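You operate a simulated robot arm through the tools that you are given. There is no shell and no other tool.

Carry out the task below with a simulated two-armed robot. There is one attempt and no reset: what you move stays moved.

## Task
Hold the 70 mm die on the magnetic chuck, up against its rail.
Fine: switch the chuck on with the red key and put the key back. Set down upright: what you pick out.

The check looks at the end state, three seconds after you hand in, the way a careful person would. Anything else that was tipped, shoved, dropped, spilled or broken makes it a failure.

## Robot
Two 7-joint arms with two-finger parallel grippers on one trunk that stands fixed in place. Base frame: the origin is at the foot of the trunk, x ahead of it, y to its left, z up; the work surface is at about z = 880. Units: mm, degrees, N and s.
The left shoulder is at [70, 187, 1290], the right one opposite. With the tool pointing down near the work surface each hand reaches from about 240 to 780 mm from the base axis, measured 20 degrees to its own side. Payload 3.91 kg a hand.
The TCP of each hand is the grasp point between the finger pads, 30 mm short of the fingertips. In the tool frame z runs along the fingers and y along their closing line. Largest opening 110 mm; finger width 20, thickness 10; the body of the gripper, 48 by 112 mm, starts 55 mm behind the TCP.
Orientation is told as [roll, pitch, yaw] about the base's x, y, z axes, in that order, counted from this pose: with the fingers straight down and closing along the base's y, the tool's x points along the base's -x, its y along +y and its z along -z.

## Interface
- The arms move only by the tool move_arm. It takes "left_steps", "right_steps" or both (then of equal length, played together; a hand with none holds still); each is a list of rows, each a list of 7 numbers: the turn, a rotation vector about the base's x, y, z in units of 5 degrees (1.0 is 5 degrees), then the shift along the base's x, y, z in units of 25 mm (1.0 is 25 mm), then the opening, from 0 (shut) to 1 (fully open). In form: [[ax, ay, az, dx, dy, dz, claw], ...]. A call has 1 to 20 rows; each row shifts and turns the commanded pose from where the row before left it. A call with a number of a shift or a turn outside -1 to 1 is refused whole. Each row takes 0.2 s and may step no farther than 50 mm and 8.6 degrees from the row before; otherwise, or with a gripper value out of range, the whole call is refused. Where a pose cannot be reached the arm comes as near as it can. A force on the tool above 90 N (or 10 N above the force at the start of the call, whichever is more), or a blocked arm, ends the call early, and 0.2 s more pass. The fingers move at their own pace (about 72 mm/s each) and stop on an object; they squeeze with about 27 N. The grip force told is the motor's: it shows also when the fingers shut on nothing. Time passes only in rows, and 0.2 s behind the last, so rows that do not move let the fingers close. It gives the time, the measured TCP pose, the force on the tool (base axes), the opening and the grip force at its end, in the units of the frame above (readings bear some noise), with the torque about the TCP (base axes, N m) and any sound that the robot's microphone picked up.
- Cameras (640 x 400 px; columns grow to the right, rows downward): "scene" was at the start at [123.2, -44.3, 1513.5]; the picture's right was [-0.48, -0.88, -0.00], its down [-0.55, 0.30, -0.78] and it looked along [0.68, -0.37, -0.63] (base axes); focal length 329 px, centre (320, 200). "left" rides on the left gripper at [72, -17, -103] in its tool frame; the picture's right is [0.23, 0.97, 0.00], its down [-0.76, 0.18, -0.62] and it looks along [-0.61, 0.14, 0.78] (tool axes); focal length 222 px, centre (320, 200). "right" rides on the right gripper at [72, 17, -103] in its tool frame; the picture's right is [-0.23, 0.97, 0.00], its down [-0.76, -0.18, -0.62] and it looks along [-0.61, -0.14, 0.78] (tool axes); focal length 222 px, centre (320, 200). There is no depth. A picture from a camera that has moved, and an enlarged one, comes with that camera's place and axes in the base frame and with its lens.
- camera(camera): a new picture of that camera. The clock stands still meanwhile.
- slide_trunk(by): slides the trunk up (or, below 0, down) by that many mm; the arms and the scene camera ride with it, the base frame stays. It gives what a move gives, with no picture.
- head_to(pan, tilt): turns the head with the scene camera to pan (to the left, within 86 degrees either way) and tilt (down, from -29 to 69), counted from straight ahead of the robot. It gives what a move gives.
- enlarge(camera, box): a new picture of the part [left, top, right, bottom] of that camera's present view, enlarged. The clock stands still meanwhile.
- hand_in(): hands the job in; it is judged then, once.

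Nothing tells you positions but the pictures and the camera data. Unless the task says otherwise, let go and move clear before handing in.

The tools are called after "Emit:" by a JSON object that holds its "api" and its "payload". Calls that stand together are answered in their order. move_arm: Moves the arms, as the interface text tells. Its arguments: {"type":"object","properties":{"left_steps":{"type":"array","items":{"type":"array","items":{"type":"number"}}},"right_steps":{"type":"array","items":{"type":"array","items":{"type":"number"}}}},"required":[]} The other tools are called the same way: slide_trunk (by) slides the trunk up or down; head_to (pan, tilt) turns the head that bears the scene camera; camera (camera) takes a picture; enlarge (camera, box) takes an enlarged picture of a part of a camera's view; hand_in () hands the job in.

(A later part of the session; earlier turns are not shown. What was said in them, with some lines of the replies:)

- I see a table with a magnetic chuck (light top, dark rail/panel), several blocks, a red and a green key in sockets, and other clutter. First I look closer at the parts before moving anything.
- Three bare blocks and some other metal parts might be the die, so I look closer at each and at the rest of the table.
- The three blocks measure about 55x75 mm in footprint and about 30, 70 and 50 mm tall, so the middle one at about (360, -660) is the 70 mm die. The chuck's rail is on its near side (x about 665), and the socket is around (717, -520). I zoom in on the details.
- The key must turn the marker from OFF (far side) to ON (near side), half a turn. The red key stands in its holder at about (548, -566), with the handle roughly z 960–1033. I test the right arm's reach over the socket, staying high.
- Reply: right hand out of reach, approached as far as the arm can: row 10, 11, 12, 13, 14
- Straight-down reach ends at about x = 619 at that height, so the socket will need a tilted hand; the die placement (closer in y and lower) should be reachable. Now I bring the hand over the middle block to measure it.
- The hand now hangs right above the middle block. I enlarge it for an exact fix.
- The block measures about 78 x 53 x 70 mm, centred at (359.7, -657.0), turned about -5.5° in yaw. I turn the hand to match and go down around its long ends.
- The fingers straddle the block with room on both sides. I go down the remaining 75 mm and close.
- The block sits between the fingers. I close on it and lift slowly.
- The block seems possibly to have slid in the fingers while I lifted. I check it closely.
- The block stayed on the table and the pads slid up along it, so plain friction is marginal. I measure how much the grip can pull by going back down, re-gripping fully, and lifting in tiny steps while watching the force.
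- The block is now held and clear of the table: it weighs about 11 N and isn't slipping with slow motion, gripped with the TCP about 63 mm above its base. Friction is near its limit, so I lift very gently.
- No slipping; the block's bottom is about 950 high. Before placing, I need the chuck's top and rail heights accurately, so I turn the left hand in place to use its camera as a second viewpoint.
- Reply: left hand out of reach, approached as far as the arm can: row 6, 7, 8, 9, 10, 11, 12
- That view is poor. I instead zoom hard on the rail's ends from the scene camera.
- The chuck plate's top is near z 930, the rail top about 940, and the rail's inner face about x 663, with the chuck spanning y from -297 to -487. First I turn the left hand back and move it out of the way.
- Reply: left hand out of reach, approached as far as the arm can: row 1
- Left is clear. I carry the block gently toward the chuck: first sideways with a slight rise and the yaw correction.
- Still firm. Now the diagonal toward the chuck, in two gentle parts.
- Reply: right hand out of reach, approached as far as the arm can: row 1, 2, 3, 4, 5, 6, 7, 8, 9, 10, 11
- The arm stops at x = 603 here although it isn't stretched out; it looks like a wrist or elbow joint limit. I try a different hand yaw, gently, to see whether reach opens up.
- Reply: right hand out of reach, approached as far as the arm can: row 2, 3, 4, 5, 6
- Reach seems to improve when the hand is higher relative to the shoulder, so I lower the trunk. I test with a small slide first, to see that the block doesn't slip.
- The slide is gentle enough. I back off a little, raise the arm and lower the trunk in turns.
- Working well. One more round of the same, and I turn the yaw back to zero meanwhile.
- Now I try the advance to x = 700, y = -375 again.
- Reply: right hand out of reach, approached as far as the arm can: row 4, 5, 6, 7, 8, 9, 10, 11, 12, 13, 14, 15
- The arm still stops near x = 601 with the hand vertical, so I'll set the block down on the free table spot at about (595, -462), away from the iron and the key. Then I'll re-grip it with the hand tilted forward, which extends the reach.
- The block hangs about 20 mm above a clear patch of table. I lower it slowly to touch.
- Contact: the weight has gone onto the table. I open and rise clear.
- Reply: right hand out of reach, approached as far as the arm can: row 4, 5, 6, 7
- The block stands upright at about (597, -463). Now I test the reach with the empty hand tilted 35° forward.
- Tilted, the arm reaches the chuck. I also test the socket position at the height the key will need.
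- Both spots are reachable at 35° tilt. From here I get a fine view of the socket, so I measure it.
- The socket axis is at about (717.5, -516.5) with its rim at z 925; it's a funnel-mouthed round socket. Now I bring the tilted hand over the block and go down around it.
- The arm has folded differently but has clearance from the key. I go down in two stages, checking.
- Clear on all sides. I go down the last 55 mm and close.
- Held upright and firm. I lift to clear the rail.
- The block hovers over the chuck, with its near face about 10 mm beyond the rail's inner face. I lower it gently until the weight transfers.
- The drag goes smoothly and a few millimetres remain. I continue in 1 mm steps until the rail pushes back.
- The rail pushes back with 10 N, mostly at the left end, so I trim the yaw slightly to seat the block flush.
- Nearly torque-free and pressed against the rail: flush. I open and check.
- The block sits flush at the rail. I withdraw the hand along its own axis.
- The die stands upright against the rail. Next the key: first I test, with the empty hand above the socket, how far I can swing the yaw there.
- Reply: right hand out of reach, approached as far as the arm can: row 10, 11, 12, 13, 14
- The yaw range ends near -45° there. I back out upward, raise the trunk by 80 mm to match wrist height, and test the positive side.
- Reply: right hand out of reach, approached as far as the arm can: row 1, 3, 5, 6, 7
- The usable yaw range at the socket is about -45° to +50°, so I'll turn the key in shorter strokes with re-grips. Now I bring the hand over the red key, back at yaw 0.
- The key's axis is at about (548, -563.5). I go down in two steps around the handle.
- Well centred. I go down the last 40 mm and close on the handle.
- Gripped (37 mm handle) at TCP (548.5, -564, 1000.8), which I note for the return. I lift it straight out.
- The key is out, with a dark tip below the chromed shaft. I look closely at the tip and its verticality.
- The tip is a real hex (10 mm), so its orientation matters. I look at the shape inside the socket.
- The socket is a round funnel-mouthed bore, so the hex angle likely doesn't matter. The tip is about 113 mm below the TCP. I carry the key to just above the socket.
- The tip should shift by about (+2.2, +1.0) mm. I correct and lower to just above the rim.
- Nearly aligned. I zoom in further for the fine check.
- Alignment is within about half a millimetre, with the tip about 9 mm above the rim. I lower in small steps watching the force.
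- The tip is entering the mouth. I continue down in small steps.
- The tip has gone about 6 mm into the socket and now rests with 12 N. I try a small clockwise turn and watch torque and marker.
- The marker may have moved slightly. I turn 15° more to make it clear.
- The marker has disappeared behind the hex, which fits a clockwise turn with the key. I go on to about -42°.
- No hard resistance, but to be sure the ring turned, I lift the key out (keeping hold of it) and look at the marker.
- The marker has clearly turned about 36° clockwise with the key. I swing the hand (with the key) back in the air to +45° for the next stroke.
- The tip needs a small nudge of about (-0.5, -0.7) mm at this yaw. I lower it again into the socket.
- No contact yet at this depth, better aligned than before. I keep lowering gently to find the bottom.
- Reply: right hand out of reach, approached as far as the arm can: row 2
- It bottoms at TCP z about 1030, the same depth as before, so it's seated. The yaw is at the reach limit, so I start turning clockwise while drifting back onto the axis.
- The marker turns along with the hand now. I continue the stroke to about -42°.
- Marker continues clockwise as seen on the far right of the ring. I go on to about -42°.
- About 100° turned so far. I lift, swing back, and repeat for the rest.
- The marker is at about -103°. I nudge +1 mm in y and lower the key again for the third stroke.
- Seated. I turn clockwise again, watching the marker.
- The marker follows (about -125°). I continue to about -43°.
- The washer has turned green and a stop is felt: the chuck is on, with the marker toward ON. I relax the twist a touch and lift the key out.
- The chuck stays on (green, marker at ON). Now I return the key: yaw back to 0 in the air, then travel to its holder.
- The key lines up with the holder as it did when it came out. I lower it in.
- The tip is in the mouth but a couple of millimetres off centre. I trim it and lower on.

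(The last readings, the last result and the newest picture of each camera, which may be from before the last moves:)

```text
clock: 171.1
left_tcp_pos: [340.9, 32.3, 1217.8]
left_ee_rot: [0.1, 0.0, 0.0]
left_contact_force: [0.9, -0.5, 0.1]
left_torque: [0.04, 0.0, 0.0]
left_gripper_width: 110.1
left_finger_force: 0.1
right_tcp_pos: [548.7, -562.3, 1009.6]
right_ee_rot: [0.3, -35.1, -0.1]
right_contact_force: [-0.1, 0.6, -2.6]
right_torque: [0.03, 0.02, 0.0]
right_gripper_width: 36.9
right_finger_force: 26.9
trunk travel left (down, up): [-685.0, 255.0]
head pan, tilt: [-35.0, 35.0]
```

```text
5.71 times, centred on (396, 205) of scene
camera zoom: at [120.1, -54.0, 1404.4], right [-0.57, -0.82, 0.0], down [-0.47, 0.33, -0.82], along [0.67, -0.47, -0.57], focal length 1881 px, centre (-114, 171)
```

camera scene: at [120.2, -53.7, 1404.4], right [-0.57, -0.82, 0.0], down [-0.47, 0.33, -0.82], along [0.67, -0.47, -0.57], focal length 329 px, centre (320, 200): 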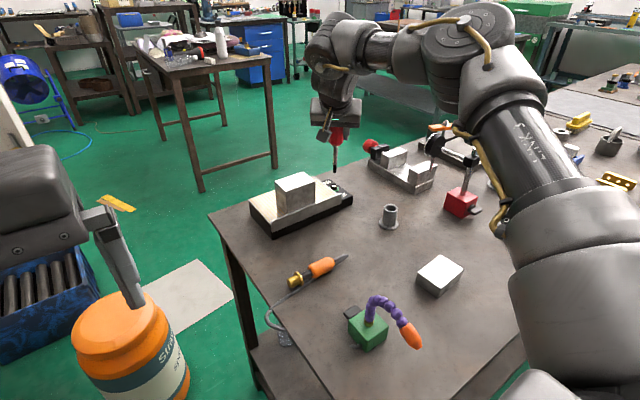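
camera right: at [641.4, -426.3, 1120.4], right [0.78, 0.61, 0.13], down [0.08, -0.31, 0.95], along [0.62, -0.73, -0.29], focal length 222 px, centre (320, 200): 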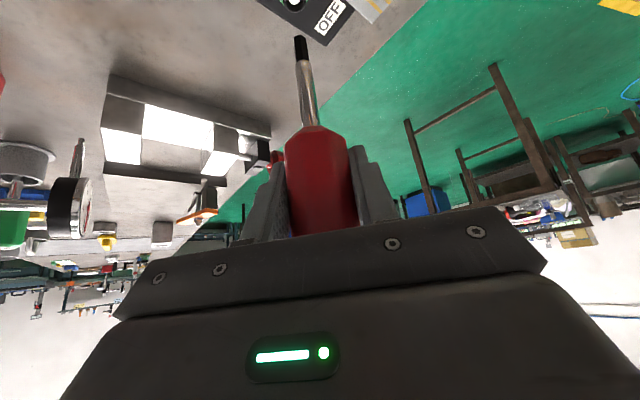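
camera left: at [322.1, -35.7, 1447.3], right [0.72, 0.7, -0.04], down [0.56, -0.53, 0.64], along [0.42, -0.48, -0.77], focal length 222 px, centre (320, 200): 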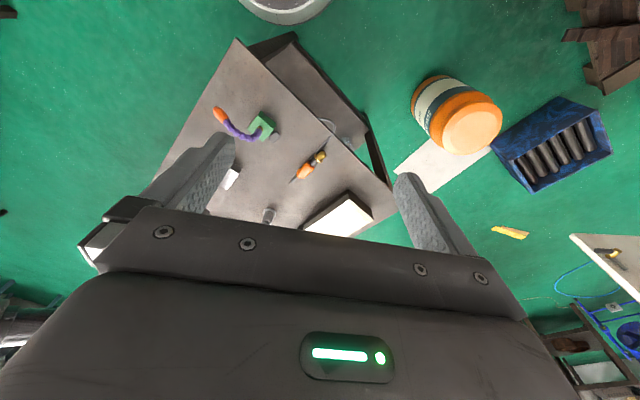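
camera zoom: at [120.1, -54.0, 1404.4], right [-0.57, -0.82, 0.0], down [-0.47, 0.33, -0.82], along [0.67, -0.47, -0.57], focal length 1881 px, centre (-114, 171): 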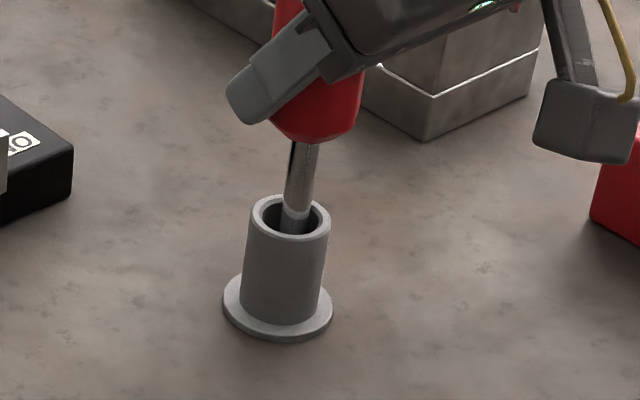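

Emit:
{"api": "move_arm", "payload": {"right_steps": [[0, 0, 0, 0, 0, -0.1, 0], [0, 0, 0, 0, 0, -0.1, 0], [0, 0, 0, 0, 0, -0.08, 0], [0, 0, 0, 0, 0, -0.04, 0]]}}

Emit:
{"api": "move_arm", "payload": {"right_steps": [[0, 0, 0, 0, 0, -0.04, 0], [0, 0, 0, 0, 0, -0.04, 0]]}}

Emit:
{"api": "move_arm", "payload": {"right_steps": [[0, 0, 0, 0, 0, -0.03, 0], [0, 0, 0, 0, 0, 0, 0]]}}

Emit:
{"api": "enlarge", "payload": {"camera": "scene", "box": [356, 170, 436, 240]}}

```text
clock: 172.1
left_tcp_pos: [341.2, 32.7, 1215.7]
left_ee_rot: [0.2, 0.1, 0.0]
left_contact_force: [-0.1, 0.6, 0.3]
left_torque: [0.02, 0.0, -0.01]
left_gripper_width: 109.9
left_finger_force: 0.0
right_tcp_pos: [548.5, -562.3, 1001.5]
right_ee_rot: [0.3, -35.1, 0.0]
right_contact_force: [-0.2, 0.2, -1.6]
right_torque: [0.01, -0.01, -0.03]
right_gripper_width: 37.0
right_finger_force: 26.6
trunk travel left (down, up): [-685.0, 255.0]
head pan, tilt: [-35.0, 35.0]
```

```text
clock: 172.7
left_tcp_pos: [340.4, 32.6, 1216.0]
left_ee_rot: [0.0, 0.1, 0.0]
left_contact_force: [-0.1, 0.1, -0.4]
left_torque: [0.0, -0.04, 0.0]
left_gripper_width: 110.0
left_finger_force: 0.1
right_tcp_pos: [549.7, -560.5, 999.3]
right_ee_rot: [0.4, -35.1, -0.2]
right_contact_force: [-0.3, -0.2, -1.7]
right_torque: [0.0, -0.01, 0.04]
right_gripper_width: 37.0
right_finger_force: 27.3
trunk travel left (down, up): [-685.0, 255.0]
head pan, tilt: [-35.0, 35.0]
```

```text
clock: 173.3
left_tcp_pos: [340.6, 33.5, 1216.6]
left_ee_rot: [0.1, 0.1, 0.0]
left_contact_force: [0.7, 0.1, -0.5]
left_torque: [0.0, 0.05, 0.03]
left_gripper_width: 110.1
left_finger_force: 0.1
right_tcp_pos: [547.7, -561.5, 999.1]
right_ee_rot: [0.2, -35.2, -0.1]
right_contact_force: [0.3, 0.1, 0.4]
right_torque: [-0.09, -0.03, 0.0]
right_gripper_width: 37.0
right_finger_force: 26.7
trunk travel left (down, up): [-685.0, 255.0]
head pan, tilt: [-35.0, 35.0]
```

```text
5.71 times, centred on (396, 205) of scene
camera zoom: at [119.9, -53.8, 1404.4], right [-0.57, -0.82, 0.0], down [-0.47, 0.33, -0.82], along [0.67, -0.47, -0.57], focal length 1881 px, centre (-114, 171)
```

zoom: 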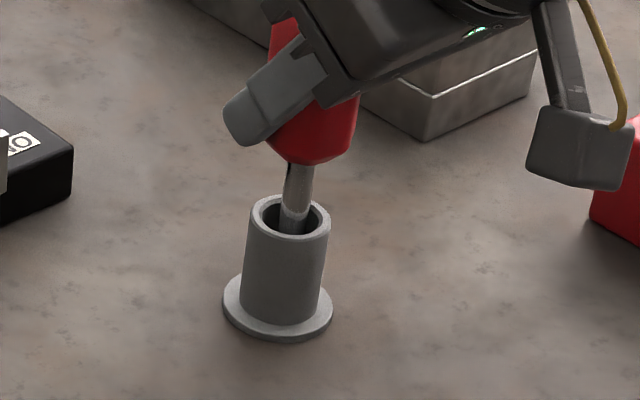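

It has touched bottom at the original height. I let go.

Emit:
{"api": "move_arm", "payload": {"right_steps": [[0, 0, 0, 0, 0, 0, 0.45], [0, 0, 0, 0, 0, 0, 0.7], [0, 0, 0, 0, 0, 0, 1], [0, 0, 0, 0, 0, 0, 1]]}}

Emit:
{"api": "enlarge", "payload": {"camera": "scene", "box": [356, 150, 436, 240]}}

Emit:
{"api": "camera", "payload": {"camera": "right"}}

```text
clock: 174.3
left_tcp_pos: [341.4, 32.1, 1216.9]
left_ee_rot: [0.1, 0.1, 0.0]
left_contact_force: [0.2, -0.3, 0.2]
left_torque: [0.01, -0.01, -0.01]
left_gripper_width: 110.2
left_finger_force: 0.1
right_tcp_pos: [547.5, -562.4, 998.5]
right_ee_rot: [0.3, -35.2, -0.1]
right_contact_force: [0.0, 0.1, -0.4]
right_torque: [0.01, 0.01, -0.01]
right_gripper_width: 110.1
right_finger_force: 0.0
trunk travel left (down, up): [-685.0, 255.0]
head pan, tilt: [-35.0, 35.0]
```

```text
4.44 times, centred on (396, 195) of scene
camera zoom: at [119.9, -53.7, 1404.4], right [-0.57, -0.82, 0.0], down [-0.47, 0.33, -0.82], along [0.67, -0.47, -0.57], focal length 1463 px, centre (-18, 222)
```

zoom: 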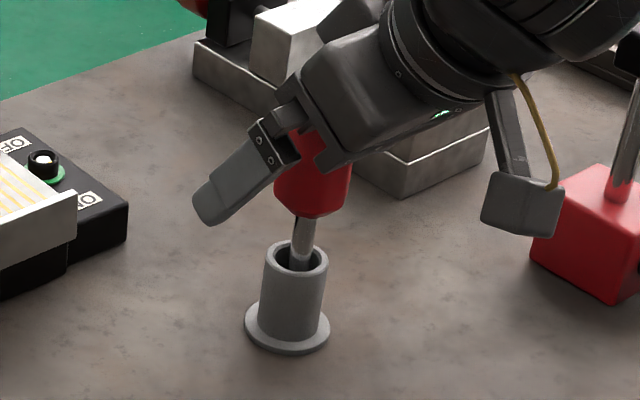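

```text
taken
camera right: at [429.6, -544.2, 1041.4], right [0.18, 0.97, 0.13], down [0.26, -0.18, 0.95], along [0.95, -0.14, -0.29], focal length 222 px, centre (320, 200)
```

right: 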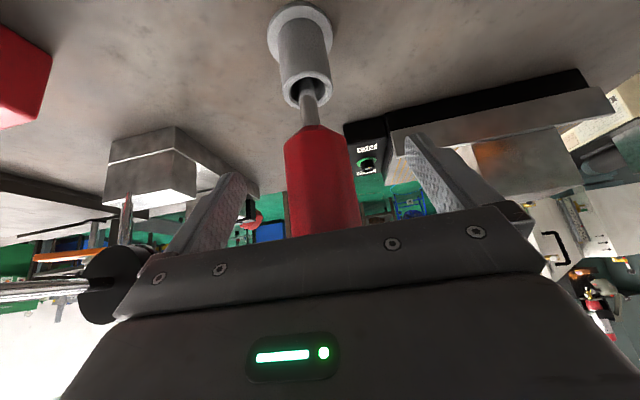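

The key stands in its holder. I rise straight up and clear.

Emit:
{"api": "move_arm", "payload": {"right_steps": [[0, 0, 0, 0, 0, 0.4, 1], [0, 0, 0, 0, 0, 0.7, 1], [0, 0, 0, 0, 0, 0.8, 1], [0, 0, 0, 0, 0, 0.8, 1], [0, 0, 0, 0, 0, 0.8, 1], [0, 0, 0, 0, 0, 0.8, 1], [0, 0, 0, 0, 0, 0.6, 1]]}}

Emit:
{"api": "camera", "payload": {"camera": "scene"}}

Emit:
{"api": "enlarge", "payload": {"camera": "scene", "box": [346, 140, 442, 240]}}

Emit:
{"api": "enlarge", "payload": {"camera": "scene", "box": [240, 160, 368, 240]}}

```text
clock: 175.9
left_tcp_pos: [341.2, 33.0, 1216.3]
left_ee_rot: [0.1, 0.1, 0.0]
left_contact_force: [0.0, -0.8, -0.7]
left_torque: [0.01, 0.03, -0.01]
left_gripper_width: 109.7
left_finger_force: 0.1
right_tcp_pos: [548.0, -561.5, 1123.3]
right_ee_rot: [0.3, -35.1, -0.1]
right_contact_force: [0.0, 0.3, -0.5]
right_torque: [0.0, -0.01, 0.0]
right_gripper_width: 110.2
right_finger_force: 0.1
trunk travel left (down, up): [-685.0, 255.0]
head pan, tilt: [-35.0, 35.0]
```

```text
taken
camera scene: at [119.6, -53.3, 1404.4], right [-0.57, -0.82, 0.0], down [-0.47, 0.33, -0.82], along [0.67, -0.47, -0.57], focal length 329 px, centre (320, 200)
```

scene: 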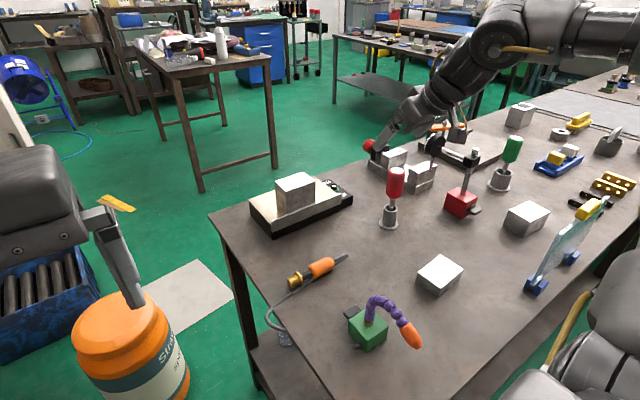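

```text
4.00 times, centred on (394, 190) of scene
camera zoom: at [119.6, -53.3, 1404.4], right [-0.57, -0.82, 0.0], down [-0.47, 0.33, -0.82], along [0.67, -0.47, -0.57], focal length 1316 px, centre (24, 240)
```

zoom: 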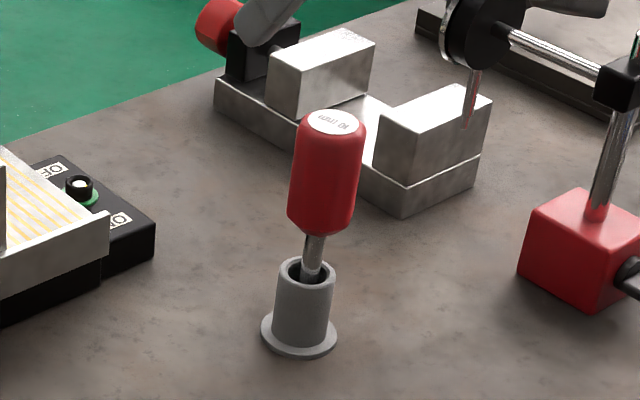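

```text
5.00 times, centred on (304, 200) of scene
camera zoom: at [119.6, -53.3, 1404.4], right [-0.57, -0.82, 0.0], down [-0.47, 0.33, -0.82], along [0.67, -0.47, -0.57], focal length 1646 px, centre (400, 200)
```

zoom: 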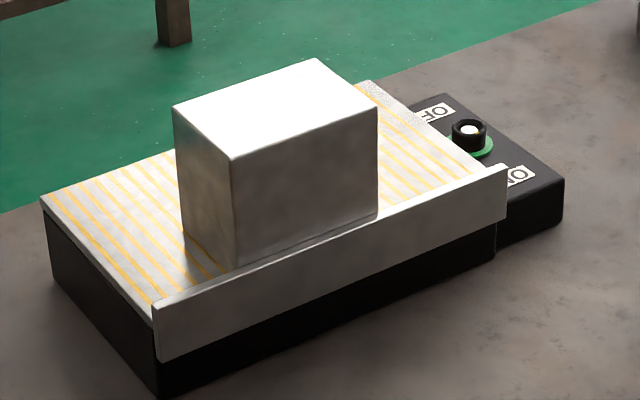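

Everything looks right. I move the arm well clear and check the rail contact closely.

Emit:
{"api": "move_arm", "payload": {"right_steps": [[0, 0, 0, 0, 0, 0.8, 1], [0, 0, 0, -0.2, 0.2, 0.8, 1], [0, 0, 0, -0.6, 0.5, 0.6, 1], [0, 0, 0, -0.7, 0.6, 0.5, 1], [0, 0, 0, -0.7, 0.6, 0.4, 1], [0, 0, 0, -0.7, 0.6, 0.2, 1], [0, 0, 0, -0.7, 0.6, 0, 1], [0, 0, 0, -0.7, 0.6, 0, 1], [0, 0, 0, 0, 0, 0, 1]]}}

Emit:
{"api": "camera", "payload": {"camera": "scene"}}

Emit:
{"api": "enlarge", "payload": {"camera": "scene", "box": [262, 196, 326, 236]}}

Emit:
{"api": "camera", "payload": {"camera": "right"}}

```text
clock: 177.9
left_tcp_pos: [340.7, 32.0, 1217.2]
left_ee_rot: [0.0, 0.1, 0.0]
left_contact_force: [0.0, -0.3, -0.6]
left_torque: [0.02, 0.01, -0.03]
left_gripper_width: 109.9
left_finger_force: 0.0
right_tcp_pos: [440.0, -470.4, 1203.3]
right_ee_rot: [0.3, -35.2, -0.1]
right_contact_force: [-0.3, 0.2, 0.8]
right_torque: [-0.03, 0.03, -0.02]
right_gripper_width: 110.0
right_finger_force: 0.0
trunk travel left (down, up): [-685.0, 255.0]
head pan, tilt: [-35.0, 35.0]
```

```text
taken
camera scene: at [120.4, -53.9, 1404.4], right [-0.57, -0.82, 0.0], down [-0.47, 0.33, -0.82], along [0.67, -0.47, -0.57], focal length 329 px, centre (320, 200)
```

scene: 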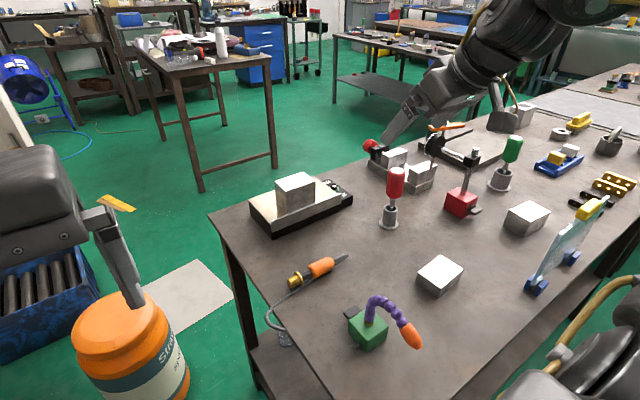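

```text
10.00 times, centred on (294, 216) of scene
camera zoom: at [120.4, -53.9, 1404.4], right [-0.57, -0.82, 0.0], down [-0.47, 0.33, -0.82], along [0.67, -0.47, -0.57], focal length 3291 px, centre (580, 40)
```

zoom: 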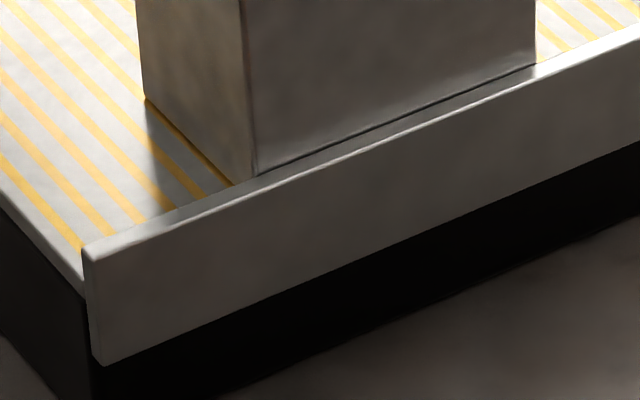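

```text
taken
camera right: at [321.6, -452.8, 1245.9], right [0.18, 0.97, 0.13], down [0.26, -0.18, 0.95], along [0.95, -0.14, -0.29], focal length 222 px, centre (320, 200)
```

right: 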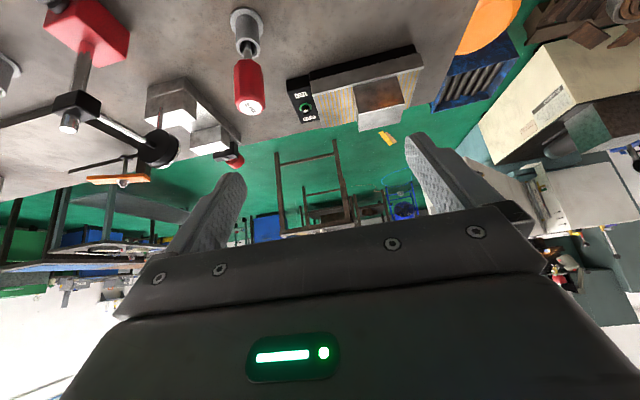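

The 70 mm die stands flush against the rail, the chuck shows green with the marker at ON, and the key is back upright in its holder. Nothing else moved and the arms are clear, so I hand in.

Emit:
{"api": "hand_in", "payload": {}}

```text
The job is handed in.
```

I handed in the job with the 70 mm die standing upright on the magnetic chuck, flush against its rail. I don't have the judge's result.

- **Chuck:** it is switched on. The washer under the socket turned green and the marker points to ON. I turned it clockwise in three strokes, lifting the key out between them, until I felt the stop.
- **Key:** the red key is back upright in its own holder, at about the height it came from.
- **Die:** on the first lift the fingers slid up the block and it stayed on the table. A slower lift held. I also set it down once on a clear patch of table to re-grip it with the hand tilted, because a straight-down hand could not reach the chuck.
- **Everything else:** in the last pictures nothing else looked moved, and both arms were clear with the right gripper open.
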